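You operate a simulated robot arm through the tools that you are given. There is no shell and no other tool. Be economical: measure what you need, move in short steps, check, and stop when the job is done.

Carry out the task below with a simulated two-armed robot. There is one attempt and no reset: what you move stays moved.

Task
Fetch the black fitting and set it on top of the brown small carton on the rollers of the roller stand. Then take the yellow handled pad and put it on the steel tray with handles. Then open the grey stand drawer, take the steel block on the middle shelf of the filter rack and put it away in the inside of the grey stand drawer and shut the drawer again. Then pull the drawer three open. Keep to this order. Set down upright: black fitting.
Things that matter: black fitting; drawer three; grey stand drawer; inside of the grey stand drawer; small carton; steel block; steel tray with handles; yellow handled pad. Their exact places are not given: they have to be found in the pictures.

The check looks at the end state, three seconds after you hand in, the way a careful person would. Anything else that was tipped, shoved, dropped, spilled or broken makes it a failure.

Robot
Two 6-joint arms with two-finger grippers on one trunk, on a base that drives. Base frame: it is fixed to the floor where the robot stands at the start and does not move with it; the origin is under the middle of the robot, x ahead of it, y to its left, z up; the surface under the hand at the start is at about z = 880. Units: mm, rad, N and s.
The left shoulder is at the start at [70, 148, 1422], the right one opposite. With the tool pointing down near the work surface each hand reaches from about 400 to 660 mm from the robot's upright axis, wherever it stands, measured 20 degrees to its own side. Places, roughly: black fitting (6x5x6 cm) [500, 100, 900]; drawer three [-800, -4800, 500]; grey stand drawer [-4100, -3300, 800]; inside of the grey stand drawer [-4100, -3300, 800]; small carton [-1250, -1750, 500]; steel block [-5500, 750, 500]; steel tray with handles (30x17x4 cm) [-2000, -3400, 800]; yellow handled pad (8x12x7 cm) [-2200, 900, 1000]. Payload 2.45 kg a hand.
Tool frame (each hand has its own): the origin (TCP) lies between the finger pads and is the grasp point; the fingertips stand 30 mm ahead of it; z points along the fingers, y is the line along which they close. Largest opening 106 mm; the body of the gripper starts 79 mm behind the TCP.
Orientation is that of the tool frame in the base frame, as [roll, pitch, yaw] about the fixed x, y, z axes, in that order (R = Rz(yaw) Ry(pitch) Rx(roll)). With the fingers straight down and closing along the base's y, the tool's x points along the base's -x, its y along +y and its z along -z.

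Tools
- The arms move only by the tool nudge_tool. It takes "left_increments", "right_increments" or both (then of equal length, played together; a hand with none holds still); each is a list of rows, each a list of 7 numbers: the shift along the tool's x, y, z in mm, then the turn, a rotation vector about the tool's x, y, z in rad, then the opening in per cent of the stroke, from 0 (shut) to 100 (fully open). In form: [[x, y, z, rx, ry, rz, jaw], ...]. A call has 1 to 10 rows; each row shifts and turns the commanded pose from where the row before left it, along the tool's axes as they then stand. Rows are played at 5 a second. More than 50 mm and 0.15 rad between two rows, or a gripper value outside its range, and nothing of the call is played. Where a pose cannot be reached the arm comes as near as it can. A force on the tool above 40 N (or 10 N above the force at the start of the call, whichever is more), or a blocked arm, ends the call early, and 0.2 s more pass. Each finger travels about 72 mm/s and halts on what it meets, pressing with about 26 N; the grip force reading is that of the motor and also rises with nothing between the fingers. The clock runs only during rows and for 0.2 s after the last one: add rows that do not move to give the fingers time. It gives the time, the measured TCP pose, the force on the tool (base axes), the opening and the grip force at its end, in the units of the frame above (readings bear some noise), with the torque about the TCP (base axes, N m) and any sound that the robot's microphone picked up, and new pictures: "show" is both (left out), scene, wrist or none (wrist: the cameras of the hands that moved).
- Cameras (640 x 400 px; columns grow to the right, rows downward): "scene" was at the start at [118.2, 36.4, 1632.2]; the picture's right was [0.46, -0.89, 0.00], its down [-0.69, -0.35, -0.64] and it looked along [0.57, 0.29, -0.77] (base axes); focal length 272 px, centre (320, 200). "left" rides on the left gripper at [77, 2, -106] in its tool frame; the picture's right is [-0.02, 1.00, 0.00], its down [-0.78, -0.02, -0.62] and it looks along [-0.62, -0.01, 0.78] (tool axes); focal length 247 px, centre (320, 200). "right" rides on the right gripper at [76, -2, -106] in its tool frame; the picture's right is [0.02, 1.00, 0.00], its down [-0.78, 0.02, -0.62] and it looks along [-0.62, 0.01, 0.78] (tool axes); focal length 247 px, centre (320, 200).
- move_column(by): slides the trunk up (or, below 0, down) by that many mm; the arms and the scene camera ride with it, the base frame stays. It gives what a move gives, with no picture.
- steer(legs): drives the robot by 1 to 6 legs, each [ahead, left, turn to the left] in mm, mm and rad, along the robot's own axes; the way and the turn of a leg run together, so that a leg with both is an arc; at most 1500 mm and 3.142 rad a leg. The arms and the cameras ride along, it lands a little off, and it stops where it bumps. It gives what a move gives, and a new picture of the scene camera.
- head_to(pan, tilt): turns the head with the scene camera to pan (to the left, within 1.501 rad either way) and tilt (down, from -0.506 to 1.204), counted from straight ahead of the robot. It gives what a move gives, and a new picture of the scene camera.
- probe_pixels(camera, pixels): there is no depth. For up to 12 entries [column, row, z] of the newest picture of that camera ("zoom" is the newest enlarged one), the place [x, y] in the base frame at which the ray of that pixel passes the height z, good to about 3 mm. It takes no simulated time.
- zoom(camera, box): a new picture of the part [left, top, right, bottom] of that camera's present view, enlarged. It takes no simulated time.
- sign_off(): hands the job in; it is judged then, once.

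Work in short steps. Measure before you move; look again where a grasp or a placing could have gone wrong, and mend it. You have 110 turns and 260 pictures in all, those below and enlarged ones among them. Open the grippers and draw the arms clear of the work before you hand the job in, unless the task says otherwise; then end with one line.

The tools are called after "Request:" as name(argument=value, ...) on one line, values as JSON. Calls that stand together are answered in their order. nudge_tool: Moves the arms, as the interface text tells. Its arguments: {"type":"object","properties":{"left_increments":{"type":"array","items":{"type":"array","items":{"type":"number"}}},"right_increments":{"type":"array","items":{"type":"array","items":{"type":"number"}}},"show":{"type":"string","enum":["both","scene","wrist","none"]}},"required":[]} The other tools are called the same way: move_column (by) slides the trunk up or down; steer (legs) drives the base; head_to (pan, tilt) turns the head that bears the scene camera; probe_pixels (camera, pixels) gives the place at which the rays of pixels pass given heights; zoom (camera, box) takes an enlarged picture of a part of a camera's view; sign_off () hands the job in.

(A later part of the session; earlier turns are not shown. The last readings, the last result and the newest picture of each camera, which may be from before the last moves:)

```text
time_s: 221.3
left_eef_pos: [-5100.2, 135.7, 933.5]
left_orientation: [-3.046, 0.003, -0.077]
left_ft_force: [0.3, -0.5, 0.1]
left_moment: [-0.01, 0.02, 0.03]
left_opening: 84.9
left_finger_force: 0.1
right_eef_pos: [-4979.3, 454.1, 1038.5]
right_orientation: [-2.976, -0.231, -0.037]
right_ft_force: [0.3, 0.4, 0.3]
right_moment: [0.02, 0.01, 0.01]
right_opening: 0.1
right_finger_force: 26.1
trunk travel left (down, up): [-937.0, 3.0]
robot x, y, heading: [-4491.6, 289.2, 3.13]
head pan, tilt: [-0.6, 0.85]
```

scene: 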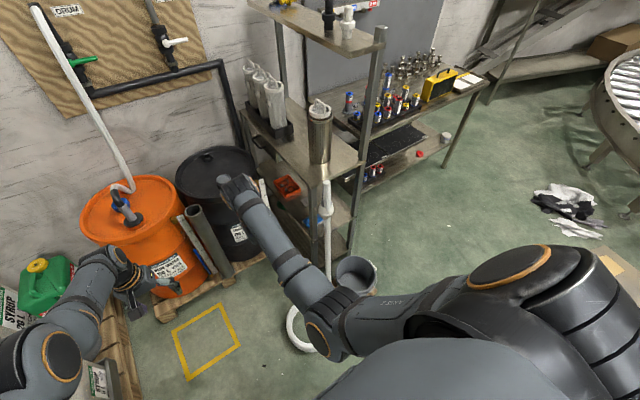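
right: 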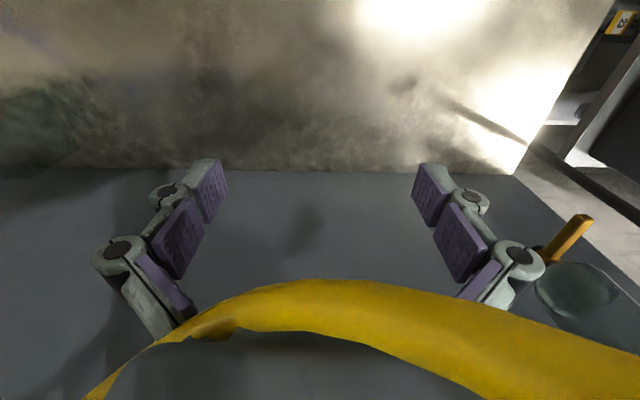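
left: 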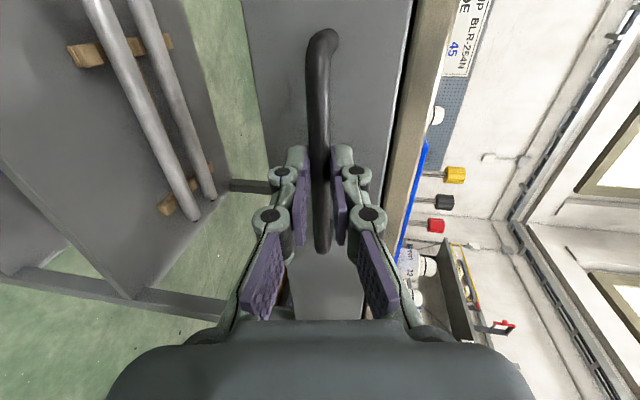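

The hand is pointing down again. I tidy the small tilt, pull it in a little, then turn north and go to the spot via a southern line that avoids the coil.

Request:
nudge_tool(left_increments=[[40, 0, 0, -0.095, 0, -0.06, 80], [40, 0, 0, 0, 0, 0, 80], [0, 0, 0, 0, 0, 0, 80]], show="none")

Request:
steer(legs=[[0, 240, 0], [0, 0, -1.44], [0, 690, 0]])

Request:
head_to(pan=0.3, tilt=0.7)

```text
time_s: 222.1
left_eef_pos: [-5077.2, 139.6, 899.5]
left_orientation: [3.14, -0.002, -0.018]
left_ft_force: [-0.2, -1.4, 0.3]
left_moment: [0.01, 0.02, -0.02]
left_opening: 84.7
left_finger_force: 0.0
left hand out of reach, approached as far as the arm can: row 1, 2
right_eef_pos: [-4979.0, 453.2, 1039.4]
right_orientation: [-2.972, -0.231, -0.036]
right_ft_force: [0.4, -0.5, -0.3]
right_moment: [0.01, -0.04, -0.03]
right_opening: 0.0
right_finger_force: 25.8
trunk travel left (down, up): [-937.0, 3.0]
robot x, y, heading: [-4494.6, 285.0, 3.129]
head pan, tilt: [-0.6, 0.85]
```

```text
time_s: 230.8
left_eef_pos: [-5420.8, 511.3, 898.9]
left_orientation: [3.141, 0.0, -1.441]
left_ft_force: [-0.3, -0.2, 0.0]
left_moment: [-0.03, 0.0, 0.01]
left_opening: 84.6
left_finger_force: 0.1
right_eef_pos: [-5095.2, 461.1, 1039.8]
right_orientation: [-2.976, -0.229, -1.456]
right_ft_force: [-0.1, 0.3, -0.4]
right_moment: [0.02, -0.03, 0.02]
right_opening: 0.0
right_finger_force: 26.5
trunk travel left (down, up): [-937.0, 3.0]
robot x, y, heading: [-5189.1, -45.5, 1.714]
head pan, tilt: [-0.6, 0.85]
```

scene: 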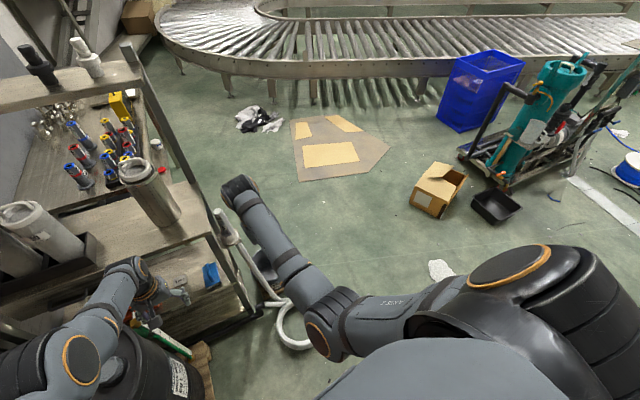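

```text
time_s: 232.0
left_eef_pos: [-5421.3, 510.5, 899.4]
left_orientation: [3.14, 0.001, -1.441]
left_ft_force: [0.0, -0.4, 0.6]
left_moment: [-0.02, -0.03, 0.01]
left_opening: 84.8
left_finger_force: 0.0
right_eef_pos: [-5096.0, 462.2, 1040.0]
right_orientation: [-2.975, -0.231, -1.455]
right_ft_force: [-0.1, 1.0, 0.8]
right_moment: [-0.01, -0.02, -0.01]
right_opening: 0.0
right_finger_force: 25.9
trunk travel left (down, up): [-937.0, 3.0]
robot x, y, heading: [-5187.9, -42.8, 1.711]
head pan, tilt: [0.3, 0.7]
```

scene: 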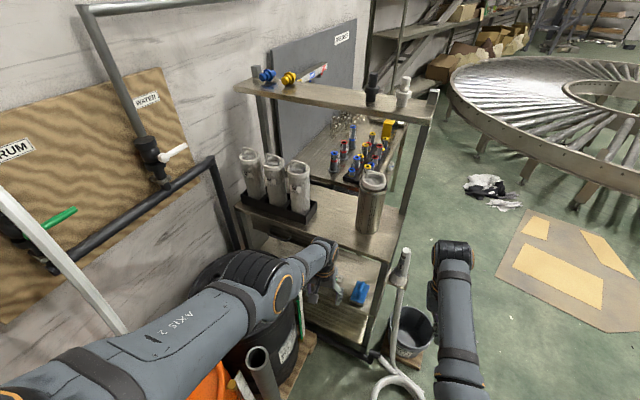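

I stand at (-5188,-43) heading 1.71, with the shelf ahead-left. I shift 50 mm right for more room beside the barrels and tilt the left tool forward by about 0.9 rad.

Request:
steer(legs=[[0, -50, 0]])

Request:
nudge_tool(left_increments=[[0, 0, 0, 0, -0.13, 0, 80], [0, 0, 0, 0, -0.13, 0, 80], [0, 0, 0, 0, -0.13, 0, 80], [0, 0, 0, 0, -0.13, 0, 80], [0, 0, 0, 0, -0.13, 0, 80], [0, 0, 0, 0, -0.13, 0, 80], [0, 0, 0, 0, -0.13, 0, 80], [0, 0, 0, 0, 0, 0, 80]], show="none")

Request:
move_column(by=-200)

Request:
head_to(pan=0.35, tilt=0.7)

```text
time_s: 232.9
left_eef_pos: [-5379.7, 516.7, 897.8]
left_orientation: [-3.136, 0.0, -1.439]
left_ft_force: [-1.3, -0.3, 0.3]
left_moment: [0.01, -0.1, 0.01]
left_opening: 85.0
left_finger_force: 0.0
right_eef_pos: [-5055.1, 468.5, 1040.8]
right_orientation: [-2.969, -0.232, -1.457]
right_ft_force: [-1.5, -0.1, -0.4]
right_moment: [0.02, -0.1, 0.01]
right_opening: 0.0
right_finger_force: 26.0
trunk travel left (down, up): [-937.0, 3.0]
robot x, y, heading: [-5137.5, -32.4, 1.709]
head pan, tilt: [0.3, 0.7]
```

scene: 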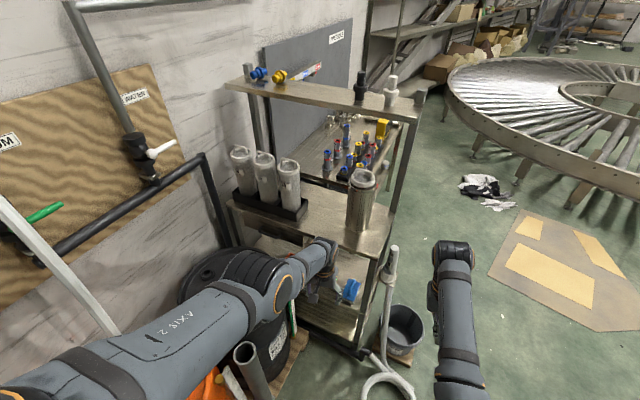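

```text
time_s: 234.7
left_eef_pos: [-5376.0, 574.4, 853.8]
left_orientation: [3.121, 0.849, -1.441]
left_ft_force: [0.9, 0.2, 0.8]
left_moment: [-0.01, 0.02, -0.02]
left_opening: 84.7
left_finger_force: 0.0
left hand out of reach, approached as far as the arm can: row 1, 2, 3, 4, 5, 6
right_eef_pos: [-5048.7, 469.3, 1040.0]
right_orientation: [-2.977, -0.23, -1.455]
right_ft_force: [-0.1, -0.7, -0.3]
right_moment: [0.0, 0.0, -0.01]
right_opening: 0.2
right_finger_force: 25.8
trunk travel left (down, up): [-937.0, 3.0]
robot x, y, heading: [-5139.3, -36.2, 1.716]
head pan, tilt: [0.3, 0.7]
```

```text
time_s: 236.9
left_eef_pos: [-5376.1, 576.1, 653.4]
left_orientation: [3.12, 0.851, -1.442]
left_ft_force: [0.2, 0.6, -0.4]
left_moment: [0.02, 0.0, 0.0]
left_opening: 85.0
left_finger_force: 0.0
right_eef_pos: [-5048.2, 468.3, 839.6]
right_orientation: [-2.975, -0.228, -1.455]
right_ft_force: [-0.1, -0.2, -0.3]
right_moment: [0.02, 0.0, 0.03]
right_opening: 0.0
right_finger_force: 26.3
trunk travel left (down, up): [-737.0, 203.0]
robot x, y, heading: [-5136.5, -37.3, 1.711]
head pan, tilt: [0.3, 0.7]
```

```text
time_s: 237.5
left_eef_pos: [-5376.7, 576.5, 653.6]
left_orientation: [3.118, 0.85, -1.441]
left_ft_force: [0.2, 0.7, -0.1]
left_moment: [0.0, 0.0, -0.01]
left_opening: 84.8
left_finger_force: 0.1
right_eef_pos: [-5047.8, 468.7, 839.6]
right_orientation: [-2.978, -0.233, -1.454]
right_ft_force: [-0.3, -0.3, -1.3]
right_moment: [0.0, 0.01, 0.0]
right_opening: 0.1
right_finger_force: 26.5
trunk travel left (down, up): [-737.0, 203.0]
robot x, y, heading: [-5136.6, -30.1, 1.712]
head pan, tilt: [0.351, 0.7]
```

scene: 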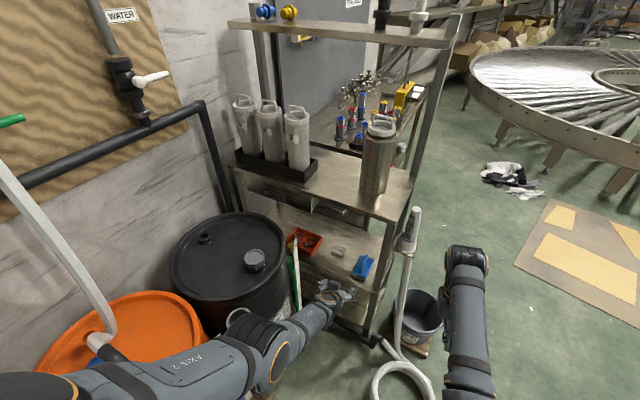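

The block is clearly visible at about (338,252) between the red tray and the blue pad. I zoom and probe it.

Request:
zoom(camera="scene", box=[270, 190, 430, 290])

Request:
zoom(camera="left", box=[0, 0, 640, 400])

Request:
probe_pixels(camera="scene", pixels=[[338, 252, 500], [338, 252, 520], [338, 252, 540], [347, 280, 510], [300, 240, 510], [363, 267, 510], [374, 295, 510], [300, 285, 510]])

```text
4.00 times, centred on (350, 240) of scene
```

zoom: 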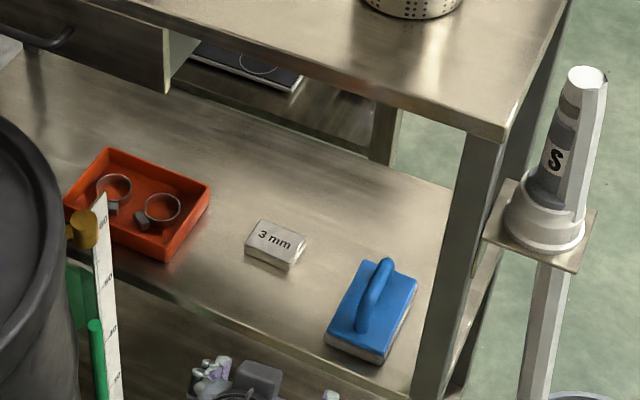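

```text
1.00 times, centred on (320, 200) of left (not enlarged: the box is as wide or as high as the picture)
```

zoom: 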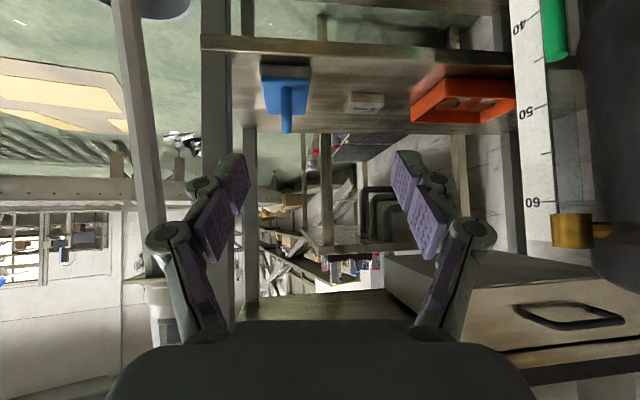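

```text
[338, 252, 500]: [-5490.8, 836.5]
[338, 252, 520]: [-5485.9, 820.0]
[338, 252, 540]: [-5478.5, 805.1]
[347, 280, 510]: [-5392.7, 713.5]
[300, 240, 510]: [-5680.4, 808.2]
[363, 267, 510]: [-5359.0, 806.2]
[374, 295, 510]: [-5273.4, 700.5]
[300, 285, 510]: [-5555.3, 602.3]
```

The block top is at about (-5491,840,500). I probe its corners for the orientation, and the measuring stick beside the barrel.

Request:
probe_pixels(camera="scene", pixels=[[335.5, 245, 502], [346.5, 249, 502], [342, 255.5, 502], [331.25, 251.25, 502], [295, 245, 560], [297, 290, 400], [292, 262, 500], [322, 300, 485], [363, 282, 485]])

```text
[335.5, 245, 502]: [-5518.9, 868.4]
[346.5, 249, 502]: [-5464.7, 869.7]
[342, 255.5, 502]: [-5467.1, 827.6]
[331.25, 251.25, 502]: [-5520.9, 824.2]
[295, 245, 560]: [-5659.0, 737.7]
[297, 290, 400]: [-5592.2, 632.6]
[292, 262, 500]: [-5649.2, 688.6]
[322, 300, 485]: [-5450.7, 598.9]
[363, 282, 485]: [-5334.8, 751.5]
```

The block is 54×44 mm and axis-aligned at (-5492,847). I lower the shoulder further in stages while raising the hand relative to it, and align the hand's yaw.

Request:
nudge_tool(left_increments=[[-30, 0, -27, 0.0975, 0, 0.086, 80], [-34, 0, -30, 0, 0, 0, 80], [-34, 0, -30, 0, 0, 0, 80], [-34, 0, -30, 0, 0, 0, 80], [0, 0, 0, 0, 0, 0, 80]], show="none")

Request:
move_column(by=-200)

Request:
nudge_tool(left_increments=[[-34, 0, -30, 0, 0, 0, 80], [-34, 0, -30, 0, 0, 0, 80], [-34, 0, -30, 0, 0, 0, 80], [-34, 0, -30, 0, 0, 0, 80], [0, 0, 0, 0, 0, 0, 80]], show="scene")

```text
time_s: 238.7
left_eef_pos: [-5376.5, 573.9, 830.1]
left_orientation: [3.123, 0.846, -1.572]
left_ft_force: [1.3, -1.0, -0.3]
left_moment: [0.0, 0.0, -0.03]
left_opening: 84.7
left_finger_force: 0.0
left hand out of reach, approached as far as the arm can: row 1
right_eef_pos: [-5048.2, 469.1, 839.6]
right_orientation: [-2.976, -0.23, -1.455]
right_ft_force: [-0.6, 0.4, -0.1]
right_moment: [-0.01, -0.01, 0.02]
right_opening: 0.1
right_finger_force: 26.2
trunk travel left (down, up): [-737.0, 203.0]
robot x, y, heading: [-5134.2, -33.9, 1.71]
head pan, tilt: [0.351, 0.7]
```

```text
time_s: 240.9
left_eef_pos: [-5376.5, 575.2, 630.7]
left_orientation: [3.119, 0.848, -1.572]
left_ft_force: [1.0, -0.2, 0.2]
left_moment: [-0.03, 0.04, -0.03]
left_opening: 84.7
left_finger_force: 0.1
right_eef_pos: [-5047.4, 468.0, 639.8]
right_orientation: [-2.975, -0.228, -1.456]
right_ft_force: [0.5, 0.4, 0.3]
right_moment: [0.04, 0.0, 0.0]
right_opening: 0.0
right_finger_force: 26.6
trunk travel left (down, up): [-537.0, 403.0]
robot x, y, heading: [-5139.0, -38.0, 1.713]
head pan, tilt: [0.351, 0.7]
```

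```text
time_s: 242.1
left_eef_pos: [-5380.8, 573.9, 812.4]
left_orientation: [3.096, 0.845, -1.585]
left_ft_force: [-0.2, 0.2, -0.4]
left_moment: [-0.01, -0.01, 0.0]
left_opening: 84.6
left_finger_force: 0.0
right_eef_pos: [-5047.9, 469.4, 640.5]
right_orientation: [-2.977, -0.231, -1.455]
right_ft_force: [-0.4, -0.8, 0.3]
right_moment: [0.01, -0.02, -0.02]
right_opening: 0.0
right_finger_force: 26.1
trunk travel left (down, up): [-537.0, 403.0]
robot x, y, heading: [-5140.2, -33.8, 1.716]
head pan, tilt: [0.351, 0.7]
```

scene: 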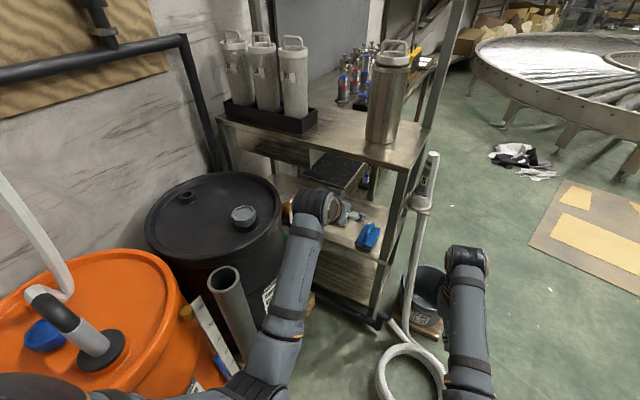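

The arm is beside the leaning tube but clear of it. I lower another 100 mm first and look again.

Request:
move_column(by=-170)

Request:
head_to(pan=0.35, tilt=0.6)

Request:
zoom(camera="left", box=[0, 0, 640, 400])

```text
time_s: 244.0
left_eef_pos: [-5380.7, 574.5, 643.7]
left_orientation: [3.097, 0.848, -1.584]
left_ft_force: [0.2, 0.1, 0.0]
left_moment: [0.03, 0.05, 0.0]
left_opening: 85.2
left_finger_force: 0.1
right_eef_pos: [-5048.2, 467.5, 470.4]
right_orientation: [-2.975, -0.229, -1.454]
right_ft_force: [0.3, -0.3, -0.2]
right_moment: [0.03, 0.0, 0.01]
right_opening: 0.0
right_finger_force: 26.0
trunk travel left (down, up): [-367.0, 573.0]
robot x, y, heading: [-5138.7, -36.6, 1.707]
head pan, tilt: [0.351, 0.7]
```

```text
time_s: 244.7
left_eef_pos: [-5380.5, 574.2, 642.9]
left_orientation: [3.096, 0.847, -1.585]
left_ft_force: [-0.8, 1.0, 1.1]
left_moment: [0.01, -0.04, 0.0]
left_opening: 85.0
left_finger_force: 0.0
right_eef_pos: [-5047.7, 467.9, 470.0]
right_orientation: [-2.977, -0.232, -1.456]
right_ft_force: [0.6, -0.8, -0.3]
right_moment: [0.0, -0.01, 0.01]
right_opening: 0.2
right_finger_force: 26.0
trunk travel left (down, up): [-367.0, 573.0]
robot x, y, heading: [-5139.3, -33.4, 1.71]
head pan, tilt: [0.351, 0.6]
```

scene: 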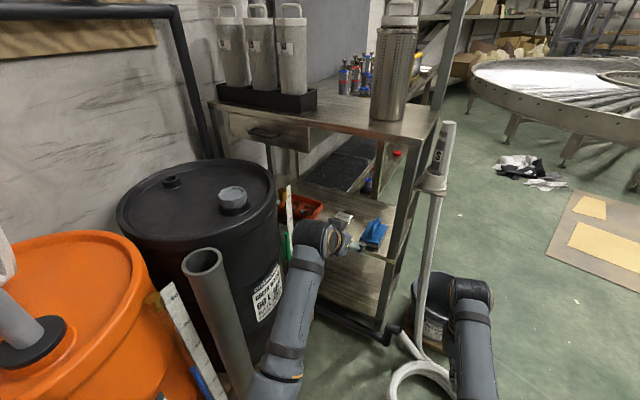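

```text
1.00 times, centred on (320, 200) of left (not enlarged: the box is as wide or as high as the picture)
```

zoom: 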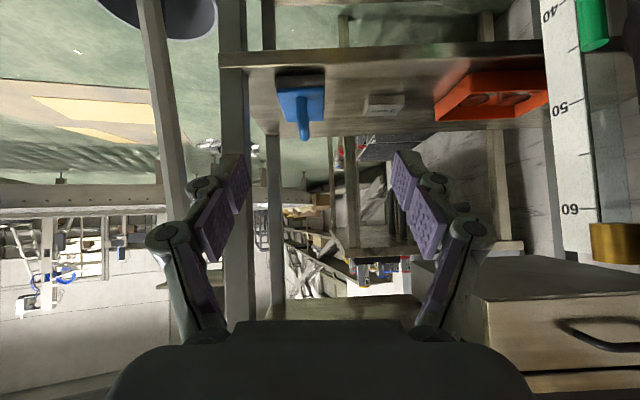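

The block sits ahead between the blue pad and the red tray in the wrist view. I drive 115 mm ahead.

Request:
steer(legs=[[115, 0, 0]])

Request:
nudge_tool(left_increments=[[0, 40, 0, 0, 0, 0, 80], [0, 40, 0, 0, 0, 0, 80], [0, 0, 0, 0, 0, 0, 80]], show="both")

```text
time_s: 245.9
left_eef_pos: [-5396.4, 688.2, 641.6]
left_orientation: [3.097, 0.845, -1.585]
left_ft_force: [0.5, 0.5, -0.6]
left_moment: [0.0, 0.0, -0.01]
left_opening: 85.0
left_finger_force: 0.1
right_eef_pos: [-5064.4, 581.9, 469.4]
right_orientation: [-2.975, -0.23, -1.455]
right_ft_force: [-0.9, 0.2, -0.6]
right_moment: [-0.05, -0.01, 0.0]
right_opening: 0.1
right_finger_force: 26.0
trunk travel left (down, up): [-367.0, 573.0]
robot x, y, heading: [-5155.3, 78.3, 1.716]
head pan, tilt: [0.351, 0.6]
```

scene: 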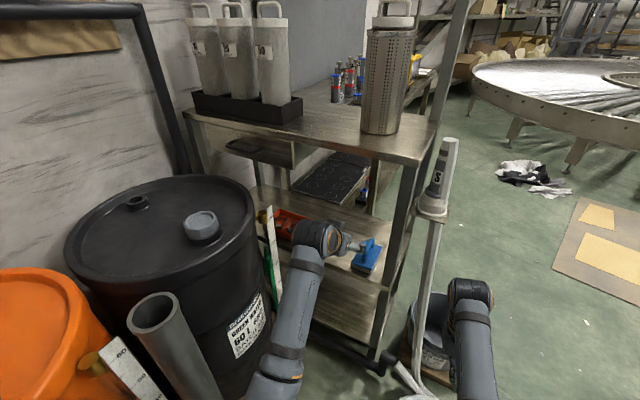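

```text
time_s: 246.7
left_eef_pos: [-5477.3, 686.8, 643.0]
left_orientation: [3.095, 0.846, -1.585]
left_ft_force: [0.4, 0.8, 0.0]
left_moment: [0.0, 0.0, 0.02]
left_opening: 84.8
left_finger_force: 0.1
right_eef_pos: [-5063.6, 581.2, 470.6]
right_orientation: [-2.976, -0.23, -1.457]
right_ft_force: [-0.3, 0.1, -0.7]
right_moment: [0.03, 0.01, 0.04]
right_opening: 0.0
right_finger_force: 25.7
trunk travel left (down, up): [-367.0, 573.0]
robot x, y, heading: [-5153.1, 78.7, 1.715]
head pan, tilt: [0.351, 0.6]
```

scene: 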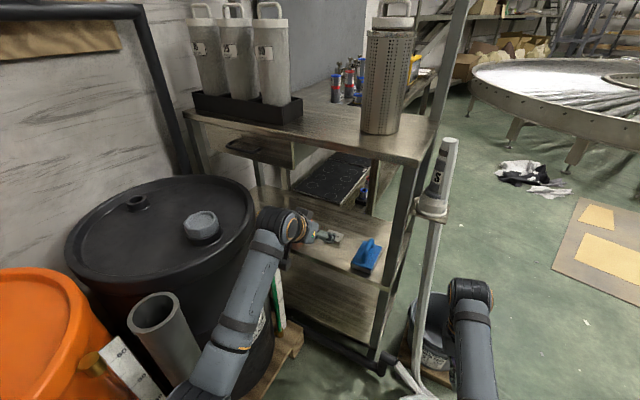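
left: 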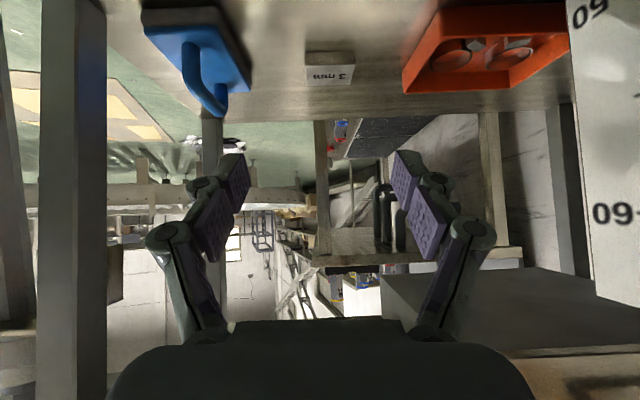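

The hand is lined up, with the block at (330,68) in the wrist view. I check the clearance between the forearm and the black barrel's edge.

Request:
probe_pixels(camera="scene", pixels=[[253, 225, 700], [253, 225, 800], [240, 250, 700], [275, 330, 120], [272, 215, 600], [300, 340, 120]])

Request:
probe_pixels(camera="left", pixels=[[307, 54, 502], [353, 54, 502], [307, 84, 485], [352, 84, 485], [250, 85, 485], [403, 92, 485]])

```text
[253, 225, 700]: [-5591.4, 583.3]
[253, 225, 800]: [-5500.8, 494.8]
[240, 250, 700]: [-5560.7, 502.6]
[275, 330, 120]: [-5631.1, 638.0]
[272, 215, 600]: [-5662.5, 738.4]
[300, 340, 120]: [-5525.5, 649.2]
```

```text
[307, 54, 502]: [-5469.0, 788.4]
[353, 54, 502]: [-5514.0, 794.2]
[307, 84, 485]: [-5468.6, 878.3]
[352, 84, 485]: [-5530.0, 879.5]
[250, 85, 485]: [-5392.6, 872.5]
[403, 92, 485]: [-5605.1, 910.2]
```

Clearances are fine, and the wrist view puts the block centre at x≈-5495. I approach along the tool axis, stopping about 25 mm short.

Request:
nudge_tool(left_increments=[[3, 9, 45, 0, 0, 0, 80], [3, 8, 48, 0, 0, 0, 80], [0, 0, 40, 0, 0, 0, 80], [0, 0, 35, 0, 0, 0, 80], [0, 0, 0, 0, 0, 0, 80]], show="both")

```text
time_s: 247.9
left_eef_pos: [-5498.5, 806.1, 531.9]
left_orientation: [3.095, 0.845, -1.585]
left_ft_force: [-1.0, -0.2, -0.3]
left_moment: [0.01, 0.02, 0.03]
left_opening: 84.8
left_finger_force: 0.1
right_eef_pos: [-5063.2, 581.7, 469.5]
right_orientation: [-2.975, -0.231, -1.456]
right_ft_force: [-0.4, 0.5, 0.0]
right_moment: [-0.01, -0.05, 0.01]
right_opening: 0.1
right_finger_force: 25.9
trunk travel left (down, up): [-367.0, 573.0]
robot x, y, heading: [-5152.4, 73.9, 1.71]
head pan, tilt: [0.351, 0.6]
```

scene: 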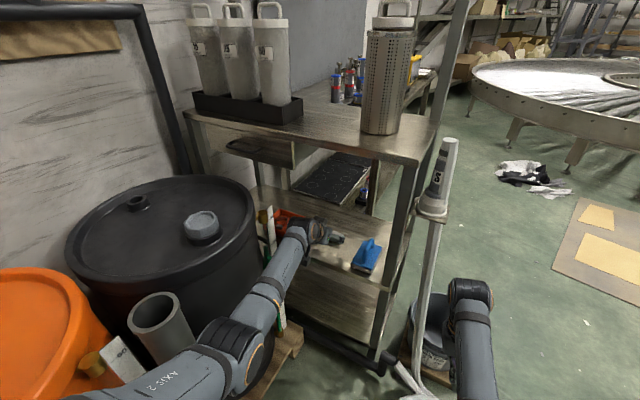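
left: 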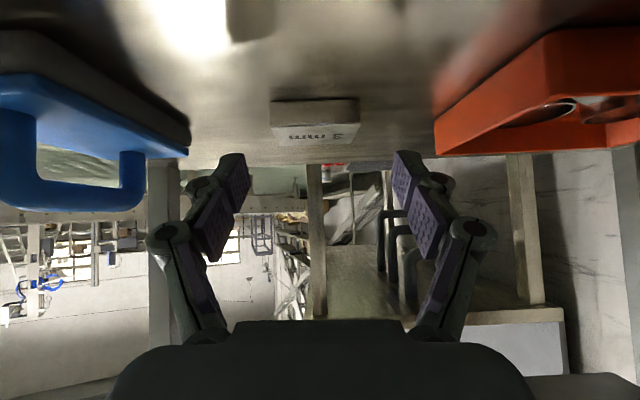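

The block is centred between the fingers at (314,122). I advance the last 32 mm along the tool axis.

Request:
nudge_tool(left_increments=[[0, 0, 16, 0, 0, 0, 80], [0, 0, 12, 0, 0, 0, 80], [0, 0, 5, 0, 0, 0, 80], [0, 0, 0, 0, 0, 0, 80]], show="wrist")

```text
time_s: 248.9
left_eef_pos: [-5499.5, 831.9, 509.1]
left_orientation: [3.094, 0.846, -1.585]
left_ft_force: [-0.5, 1.3, 0.5]
left_moment: [-0.01, 0.0, 0.0]
left_opening: 84.8
left_finger_force: 0.1
right_eef_pos: [-5063.6, 581.7, 469.5]
right_orientation: [-2.975, -0.231, -1.455]
right_ft_force: [-0.5, -0.3, -0.3]
right_moment: [0.01, -0.01, 0.01]
right_opening: 0.0
right_finger_force: 25.7
trunk travel left (down, up): [-367.0, 573.0]
robot x, y, heading: [-5154.8, 77.7, 1.709]
head pan, tilt: [0.351, 0.6]
```

left: 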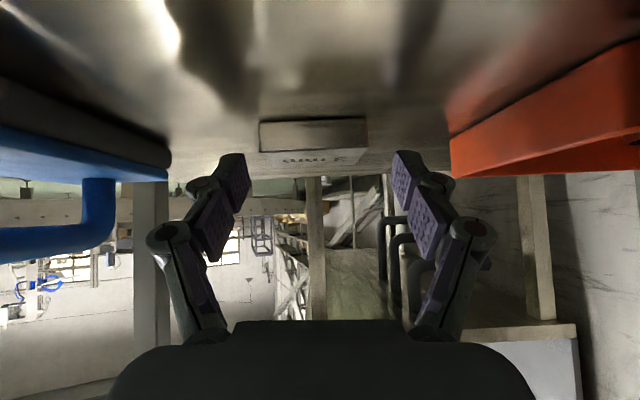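

The wrist geometry shows the shelf is about 11 mm lower than assumed, so the block spans z 474–491. I lower 11 mm and go 5 mm forward, then close.

Request:
nudge_tool(left_increments=[[5, 0, 11, 0, 0, 0, 80], [0, 0, 0, 0, 0, 0, 80], [0, 0, 0, 0, 0, 0, 50], [0, 0, 0, 0, 0, 0, 20], [0, 0, 0, 0, 0, 0, 20], [0, 0, 0, 0, 0, 0, 20]], show="wrist")

```text
time_s: 250.3
left_eef_pos: [-5500.0, 837.1, 497.7]
left_orientation: [3.096, 0.846, -1.584]
left_ft_force: [0.6, 0.4, 0.1]
left_moment: [0.02, -0.15, -0.06]
left_opening: 60.1
left_finger_force: 26.4
right_eef_pos: [-5063.1, 579.7, 469.9]
right_orientation: [-2.976, -0.23, -1.455]
right_ft_force: [-0.5, -0.6, -0.4]
right_moment: [-0.02, 0.02, 0.03]
right_opening: 0.1
right_finger_force: 25.7
trunk travel left (down, up): [-367.0, 573.0]
robot x, y, heading: [-5152.1, 78.1, 1.708]
head pan, tilt: [0.351, 0.6]
```

left: 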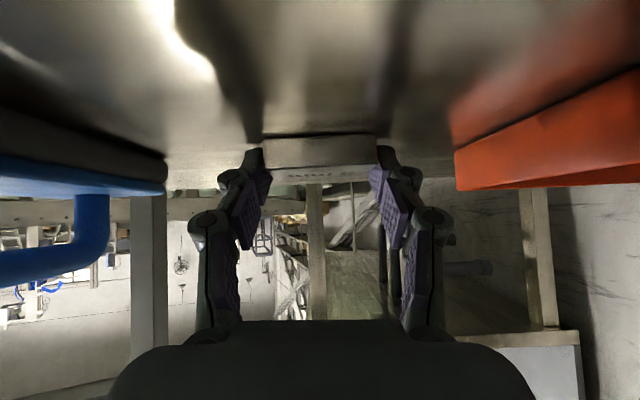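

Gripped at 60 mm. I lift straight up 50 mm, slowly, and check.

Request:
nudge_tool(left_increments=[[-7.5, 0, -6.6, 0, 0, 0, 20], [-15, 0, -13, 0, 0, 0, 20], [-19, 0, -17, 0, 0, 0, 20], [0, 0, 0, 0, 0, 0, 20]], show="both")

```text
time_s: 251.3
left_eef_pos: [-5498.9, 837.6, 551.1]
left_orientation: [3.096, 0.844, -1.585]
left_ft_force: [0.9, 0.3, -2.8]
left_moment: [-0.06, -0.03, 0.01]
left_opening: 59.8
left_finger_force: 26.1
right_eef_pos: [-5063.9, 581.0, 469.6]
right_orientation: [-2.978, -0.231, -1.456]
right_ft_force: [0.6, -0.2, 0.8]
right_moment: [0.0, -0.01, 0.01]
right_opening: 0.0
right_finger_force: 26.4
trunk travel left (down, up): [-367.0, 573.0]
robot x, y, heading: [-5151.6, 77.6, 1.71]
head pan, tilt: [0.351, 0.6]
```

scene: 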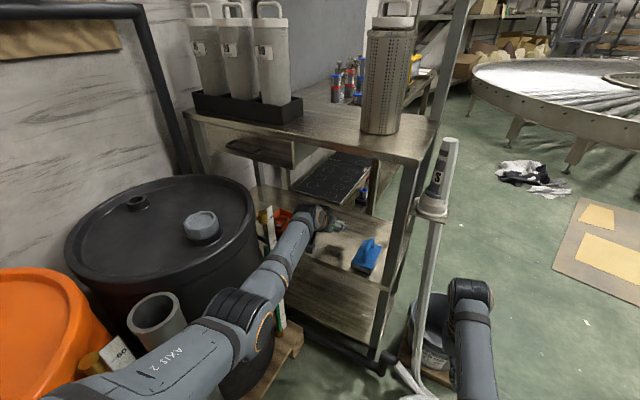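
left: 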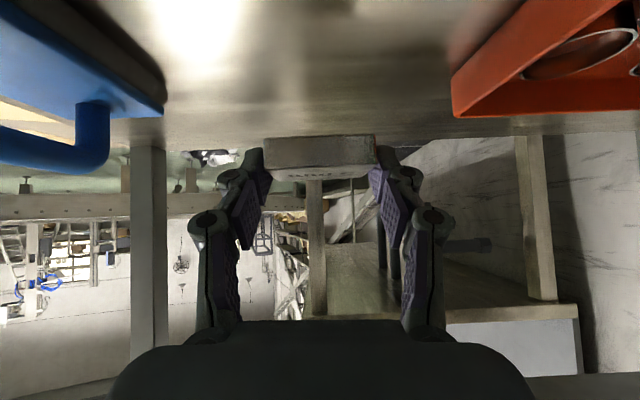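

The block is held level. I batch the known moves: back out, raise the trunk, pull the hand in with a steeper tool, turn round and drive back to just short of the open drawer.

Request:
steer(legs=[[-350, 0, 0]])

Request:
move_column(by=480)

Request:
nudge_tool(left_increments=[[38, 0, -25, 0, 0, 0, 20], [38, 0, -25, 0, 0, 0, 20], [38, 0, -25, 0, 0, 0, 20], [38, 0, -25, 0, 0, 0, 20], [38, 0, -25, 0, 0, 0, 20], [0, 0, 0, 0, 0.13, 0, 20], [0, 0, 0, 0, 0.13, 0, 20], [0, 0, 0, 0, 0.13, 0, 20], [0, 0, 0, 0, 0.13, 0, 20], [0, 0, 0, 0, 0.13, 0, 20]], show="wrist")

Request:
steer(legs=[[0, -700, 0], [0, 0, -3.14], [1000, -80, 0], [1000, -80, 0]])

Request:
head_to(pan=0.15, tilt=0.8)

```text
time_s: 252.7
left_eef_pos: [-5464.3, 718.8, 546.4]
left_orientation: [3.091, 0.837, -1.603]
left_ft_force: [-0.6, 0.2, -2.9]
left_moment: [-0.05, 0.0, 0.01]
left_opening: 59.8
left_finger_force: 26.1
right_eef_pos: [-5030.9, 455.9, 469.0]
right_orientation: [-2.976, -0.232, -1.476]
right_ft_force: [-0.4, 0.2, -0.3]
right_moment: [-0.03, 0.01, -0.02]
right_opening: 0.0
right_finger_force: 26.3
trunk travel left (down, up): [-367.0, 573.0]
robot x, y, heading: [-5129.9, -47.2, 1.691]
head pan, tilt: [0.351, 0.6]
stopped in leg 1: the robot was blocked; the commanded pose is now the measured one
```

scene: 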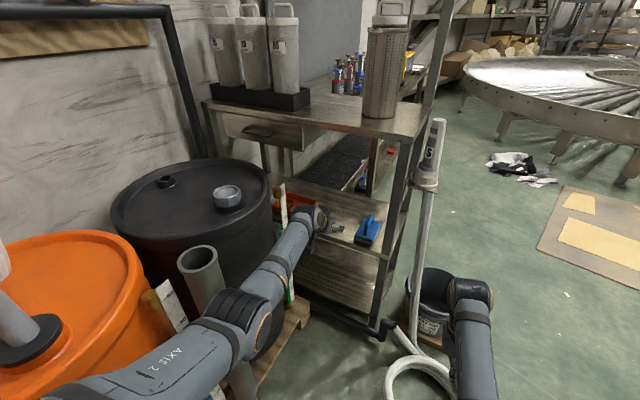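

```text
refused: 480 is not a number from -400 to 400
```

```text
time_s: 254.9
left_eef_pos: [-5467.5, 499.6, 490.8]
left_orientation: [3.108, 0.188, -1.571]
left_ft_force: [-0.4, -0.5, -3.1]
left_moment: [-0.05, 0.0, -0.04]
left_opening: 59.9
left_finger_force: 25.5
right_eef_pos: [-5032.6, 455.6, 470.6]
right_orientation: [-2.974, -0.229, -1.476]
right_ft_force: [-0.1, -0.2, 0.4]
right_moment: [-0.01, -0.01, 0.01]
right_opening: 0.0
right_finger_force: 26.1
trunk travel left (down, up): [-367.0, 573.0]
robot x, y, heading: [-5133.3, -47.9, 1.692]
head pan, tilt: [0.351, 0.6]
```

left: 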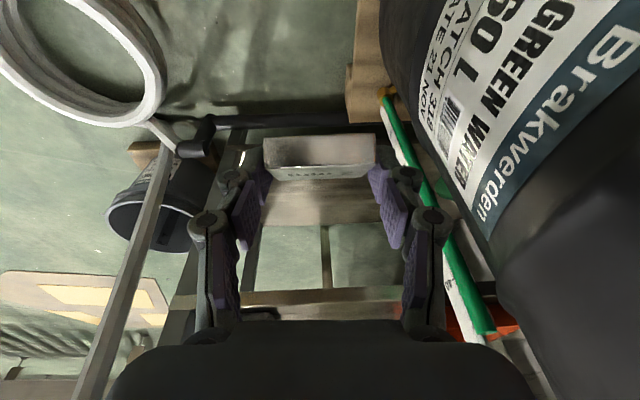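

```text
time_s: 275.6
left_eef_pos: [-3924.2, -2496.6, 489.3]
left_orientation: [3.108, 0.189, 1.611]
left_ft_force: [-0.1, 0.1, -3.9]
left_moment: [0.01, 0.02, 0.02]
left_opening: 59.9
left_finger_force: 26.1
right_eef_pos: [-4361.3, -2473.5, 470.0]
right_orientation: [-2.973, -0.231, 1.709]
right_ft_force: [-0.4, 0.3, 0.2]
right_moment: [0.03, -0.02, -0.02]
right_opening: 0.1
right_finger_force: 25.7
trunk travel left (down, up): [-367.0, 573.0]
robot x, y, heading: [-4281.1, -1964.5, -1.409]
head pan, tilt: [0.351, 0.6]
```

scene: 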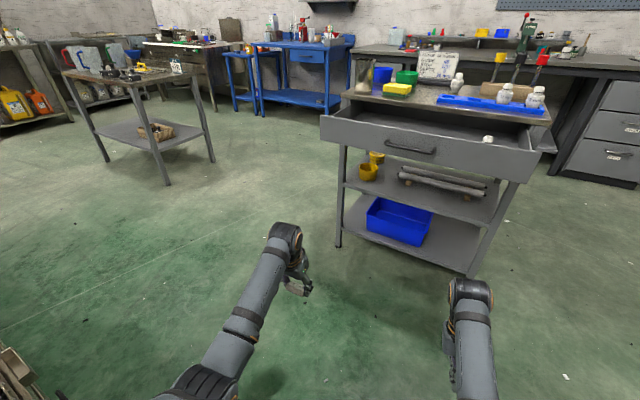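

```text
time_s: 276.3
left_eef_pos: [-3923.8, -2496.2, 489.6]
left_orientation: [3.109, 0.189, 1.61]
left_ft_force: [-0.4, -0.3, -2.4]
left_moment: [0.05, -0.01, -0.01]
left_opening: 59.5
left_finger_force: 26.1
right_eef_pos: [-4362.2, -2472.3, 468.2]
right_orientation: [-2.974, -0.229, 1.709]
right_ft_force: [-0.1, -0.1, -0.3]
right_moment: [0.01, -0.03, 0.0]
right_opening: 0.2
right_finger_force: 26.2
trunk travel left (down, up): [-367.0, 573.0]
robot x, y, heading: [-4279.4, -1967.6, -1.407]
head pan, tilt: [0.15, 0.799]
```

scene: 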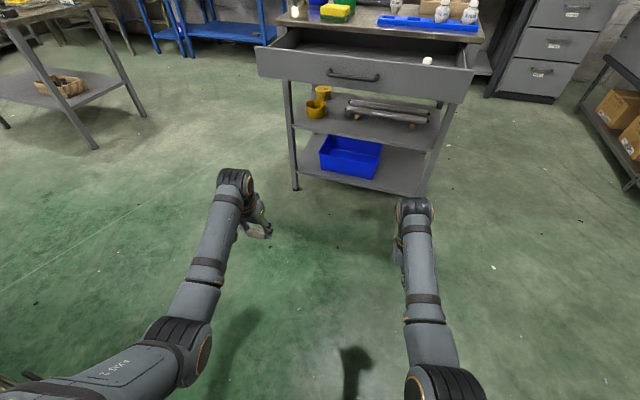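

The block is still held. I raise the trunk in two moves and drive the remaining way, so that the block hangs over the left half of the open drawer.

Request:
move_column(by=400)

Request:
move_column(by=80)

Request:
steer(legs=[[490, -88, 0]])

Request:
head_to(pan=0.3, tilt=0.95)

Request:
zoom(camera="left", box=[0, 0, 640, 400])

Request:
zoom(camera="scene", box=[160, 100, 480, 300])

```text
time_s: 280.2
left_eef_pos: [-3923.1, -2497.2, 891.2]
left_orientation: [3.11, 0.188, 1.61]
left_ft_force: [0.8, 0.1, -3.2]
left_moment: [0.05, -0.04, -0.01]
left_opening: 59.5
left_finger_force: 25.9
right_eef_pos: [-4360.9, -2471.7, 868.7]
right_orientation: [-2.974, -0.23, 1.709]
right_ft_force: [-0.2, -0.1, 0.3]
right_moment: [0.02, 0.01, 0.03]
right_opening: 0.0
right_finger_force: 25.9
trunk travel left (down, up): [-767.0, 173.0]
robot x, y, heading: [-4279.1, -1967.2, -1.409]
head pan, tilt: [0.15, 0.799]
```

```text
time_s: 281.3
left_eef_pos: [-3923.3, -2497.2, 970.3]
left_orientation: [3.109, 0.19, 1.61]
left_ft_force: [0.5, -0.5, -2.7]
left_moment: [0.05, 0.0, 0.0]
left_opening: 59.7
left_finger_force: 25.8
right_eef_pos: [-4361.0, -2471.7, 950.1]
right_orientation: [-2.975, -0.23, 1.71]
right_ft_force: [0.2, 0.0, 0.1]
right_moment: [0.0, -0.04, 0.04]
right_opening: 0.0
right_finger_force: 26.2
trunk travel left (down, up): [-847.0, 93.0]
robot x, y, heading: [-4283.1, -1962.1, -1.405]
head pan, tilt: [0.15, 0.799]
```

```text
time_s: 284.2
left_eef_pos: [-3932.9, -2982.0, 970.7]
left_orientation: [3.108, 0.191, 1.613]
left_ft_force: [0.1, 0.0, -3.0]
left_moment: [0.01, 0.0, -0.03]
left_opening: 59.5
left_finger_force: 26.1
right_eef_pos: [-4371.2, -2957.2, 951.0]
right_orientation: [-2.974, -0.23, 1.708]
right_ft_force: [0.5, 1.0, 0.5]
right_moment: [-0.04, 0.01, 0.01]
right_opening: 0.0
right_finger_force: 25.7
trunk travel left (down, up): [-847.0, 93.0]
robot x, y, heading: [-4292.6, -2451.9, -1.404]
head pan, tilt: [0.15, 0.799]
```

scene: 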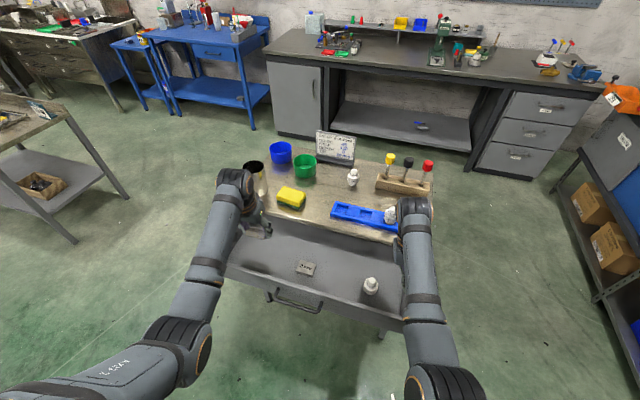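

```text
time_s: 284.9
left_eef_pos: [-3934.2, -2982.8, 970.3]
left_orientation: [3.108, 0.19, 1.61]
left_ft_force: [-0.1, 0.5, -4.2]
left_moment: [0.0, -0.02, -0.02]
left_opening: 59.6
left_finger_force: 27.1
right_eef_pos: [-4371.1, -2957.3, 950.4]
right_orientation: [-2.974, -0.23, 1.708]
right_ft_force: [-1.2, -0.3, 0.3]
right_moment: [0.02, -0.01, 0.01]
right_opening: 0.0
right_finger_force: 25.9
trunk travel left (down, up): [-847.0, 93.0]
robot x, y, heading: [-4290.4, -2451.0, -1.406]
head pan, tilt: [0.3, 0.949]
```

scene: 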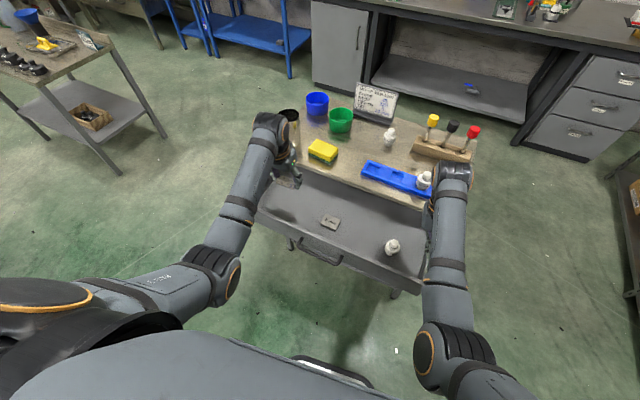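

```text
1.00 times, centred on (320, 200) of left (not enlarged: the box is as wide or as high as the picture)
```

zoom: 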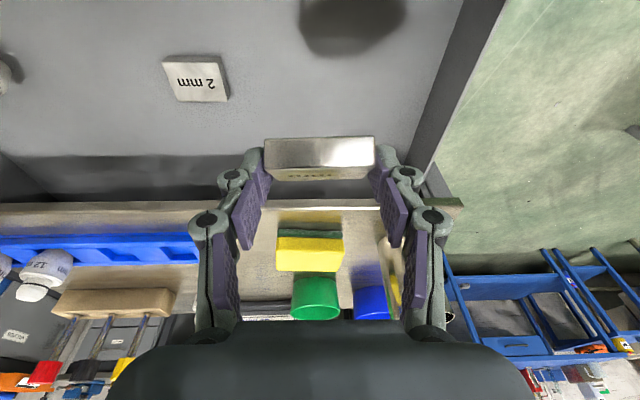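

```text
2.00 times, centred on (320, 200) of scene
```

zoom: 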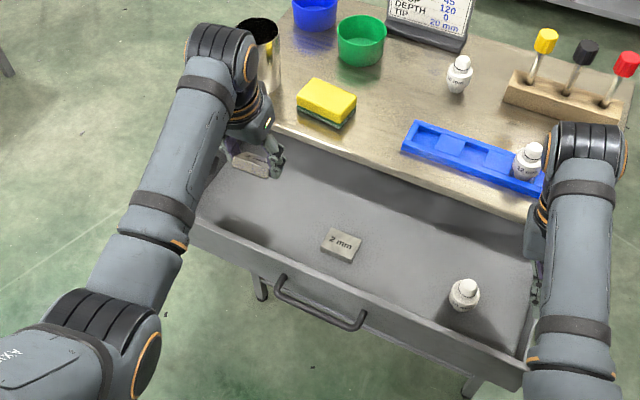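

The block hangs over the drawer's left part, clear of the "2 mm" block and the nozzle. I shift it 60 mm away from the side wall, lower it to contact with the force guard, release and rise. Then I retreat and get the closed fist ready in front of the handle.

Request:
nudge_tool(left_increments=[[0, -30, 20, 0, 0, 0, 20], [0, -30, 25, 0, 0, 0, 20], [0, 0, 45, 0, 0, 0, 20], [0, 0, 40, 0, 0, 0, 20], [0, 0, 0, 0, 0, 0, 20]], show="none")

Request:
nudge_tool(left_increments=[[0, 0, 6, 0, 0, 0, 20], [0, 0, 6, 0, 0, 0, 20], [0, 0, 6, 0, 0, 0, 20], [0, 0, 6, 0, 0, 0, 20], [0, 0, 6, 0, 0, 0, 20], [0, 0, 6, 0, 0, 0, 20], [0, 0, 5, 0, 0, 0, 20]], show="wrist")

Request:
nudge_tool(left_increments=[[0, 0, -1, 0, 0, 0, 60], [0, 0, 0, 0, 0, 0, 75], [0, 0, 0, 0, 0, 0, 85], [0, 0, 0, 0, 0, 0, 85], [0, 0, -40, 0, 0, 0, 85], [0, 0, -45, 0, 0, 0, 85], [0, 0, -45, 0, 0, 0, 85], [0, 0, -30, 0, 0, 0, 85], [0, 0, 0, 0, 0, 0, 85]], show="both")

Request:
steer(legs=[[-300, 0, 0], [0, 0, -0.165], [0, 48, 0]])

Request:
nudge_tool(left_increments=[[0, 0, 40, 0, 0, 0, 0], [0, 0, 40, 0, 0, 0, 0], [0, 0, 40, 0, 0, 0, 0], [0, 0, 35, 0, 0, 0, 0], [0, 0, 0, 0, 0, 0, 0]], show="wrist")

Request:
zoom(camera="scene", box=[160, 60, 480, 260])

```text
time_s: 286.1
left_eef_pos: [-3991.6, -3011.2, 841.4]
left_orientation: [3.107, 0.191, 1.611]
left_ft_force: [-0.7, 0.1, -2.9]
left_moment: [-0.02, 0.0, -0.02]
left_opening: 59.8
left_finger_force: 26.1
right_eef_pos: [-4371.9, -2956.3, 950.8]
right_orientation: [-2.976, -0.232, 1.707]
right_ft_force: [0.0, 0.3, 0.7]
right_moment: [-0.01, -0.01, 0.02]
right_opening: 0.0
right_finger_force: 26.0
trunk travel left (down, up): [-847.0, 93.0]
robot x, y, heading: [-4290.1, -2452.9, -1.41]
head pan, tilt: [0.3, 0.949]
```

```text
time_s: 287.7
left_eef_pos: [-3986.6, -3018.2, 803.2]
left_orientation: [3.108, 0.196, 1.611]
left_ft_force: [0.7, -0.8, 8.3]
left_moment: [-0.26, 0.29, 0.01]
left_opening: 59.6
left_finger_force: 26.4
right_eef_pos: [-4370.9, -2955.9, 951.4]
right_orientation: [-2.976, -0.23, 1.707]
right_ft_force: [0.2, 1.1, -0.5]
right_moment: [-0.01, -0.01, 0.01]
right_opening: 0.1
right_finger_force: 26.6
trunk travel left (down, up): [-847.0, 93.0]
robot x, y, heading: [-4288.4, -2449.8, -1.408]
head pan, tilt: [0.3, 0.949]
```

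left: 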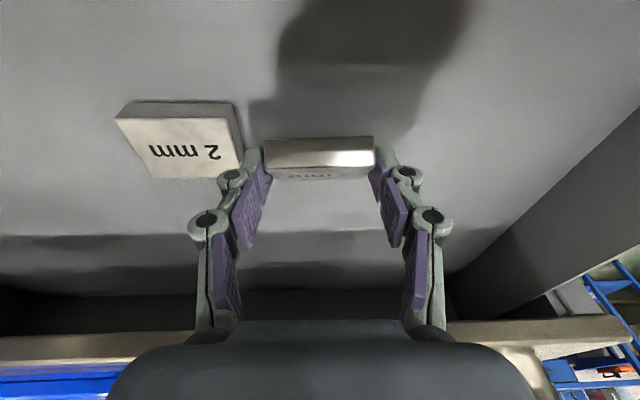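

```text
time_s: 289.7
left_eef_pos: [-3990.4, -2984.0, 959.3]
left_orientation: [3.109, 0.187, 1.611]
left_ft_force: [-0.3, -0.6, 0.9]
left_moment: [-0.03, 0.0, 0.0]
left_opening: 89.7
left_finger_force: 0.0
right_eef_pos: [-4371.2, -2957.6, 949.3]
right_orientation: [-2.977, -0.23, 1.707]
right_ft_force: [0.7, -0.6, -0.6]
right_moment: [0.0, 0.03, -0.01]
right_opening: 0.1
right_finger_force: 25.8
trunk travel left (down, up): [-847.0, 93.0]
robot x, y, heading: [-4292.4, -2449.9, -1.408]
head pan, tilt: [0.3, 0.949]
```

scene: 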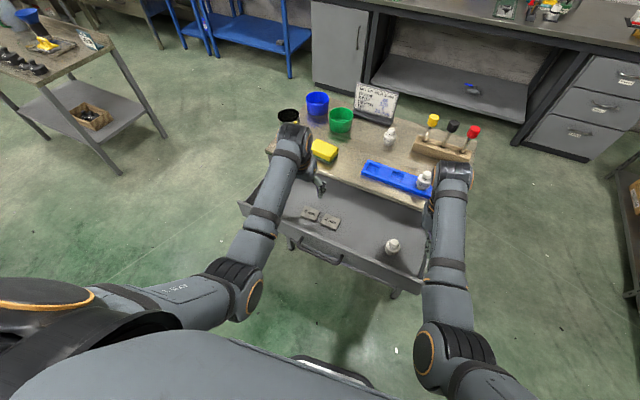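
left: 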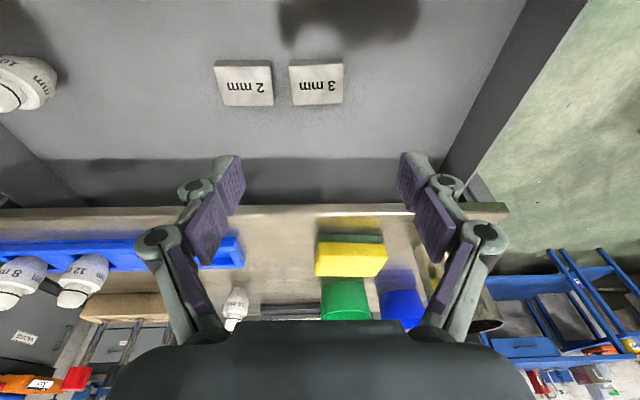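

```text
time_s: 292.9
left_eef_pos: [-4090.7, -2734.1, 960.8]
left_orientation: [3.104, 0.189, 1.439]
left_ft_force: [-1.1, -0.8, 0.2]
left_moment: [0.01, -0.04, 0.0]
left_opening: 90.0
left_finger_force: 0.1
right_eef_pos: [-4459.0, -2643.2, 948.8]
right_orientation: [-2.979, -0.231, 1.537]
right_ft_force: [-1.2, -0.2, -1.2]
right_moment: [0.0, -0.04, -0.01]
right_opening: 0.0
right_finger_force: 26.0
trunk travel left (down, up): [-847.0, 93.0]
robot x, y, heading: [-4288.1, -2158.7, -1.581]
head pan, tilt: [0.3, 0.949]
```

scene: 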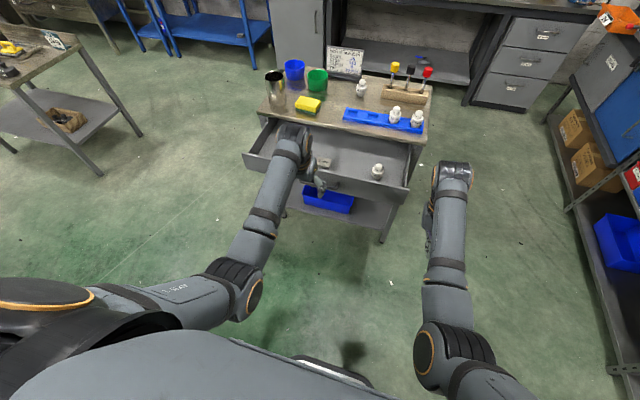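

```text
time_s: 294.1
left_eef_pos: [-4086.4, -2764.8, 808.0]
left_orientation: [3.11, 0.19, 1.439]
left_ft_force: [0.2, 0.6, 0.5]
left_moment: [0.04, -0.02, -0.04]
left_opening: 0.1
left_finger_force: 26.2
right_eef_pos: [-4456.7, -2642.7, 950.4]
right_orientation: [-2.976, -0.229, 1.537]
right_ft_force: [-0.3, -0.1, 0.0]
right_moment: [-0.03, -0.02, 0.0]
right_opening: 0.0
right_finger_force: 25.8
trunk travel left (down, up): [-847.0, 93.0]
robot x, y, heading: [-4291.3, -2156.6, -1.581]
head pan, tilt: [0.3, 0.949]
```

left: 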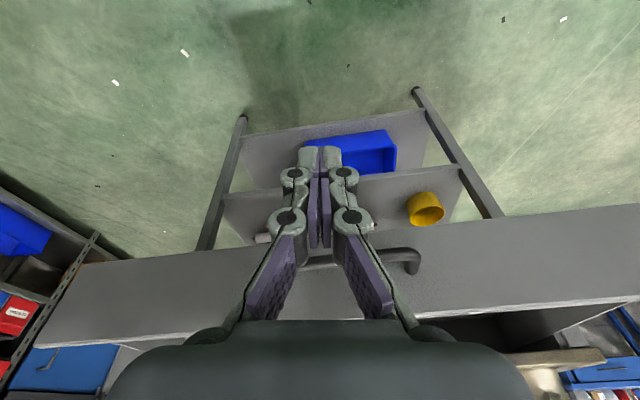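

```text
2.00 times, centred on (320, 160) of scene
```

zoom: 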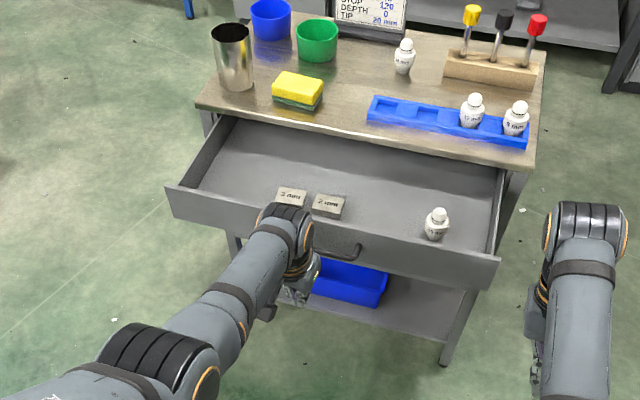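

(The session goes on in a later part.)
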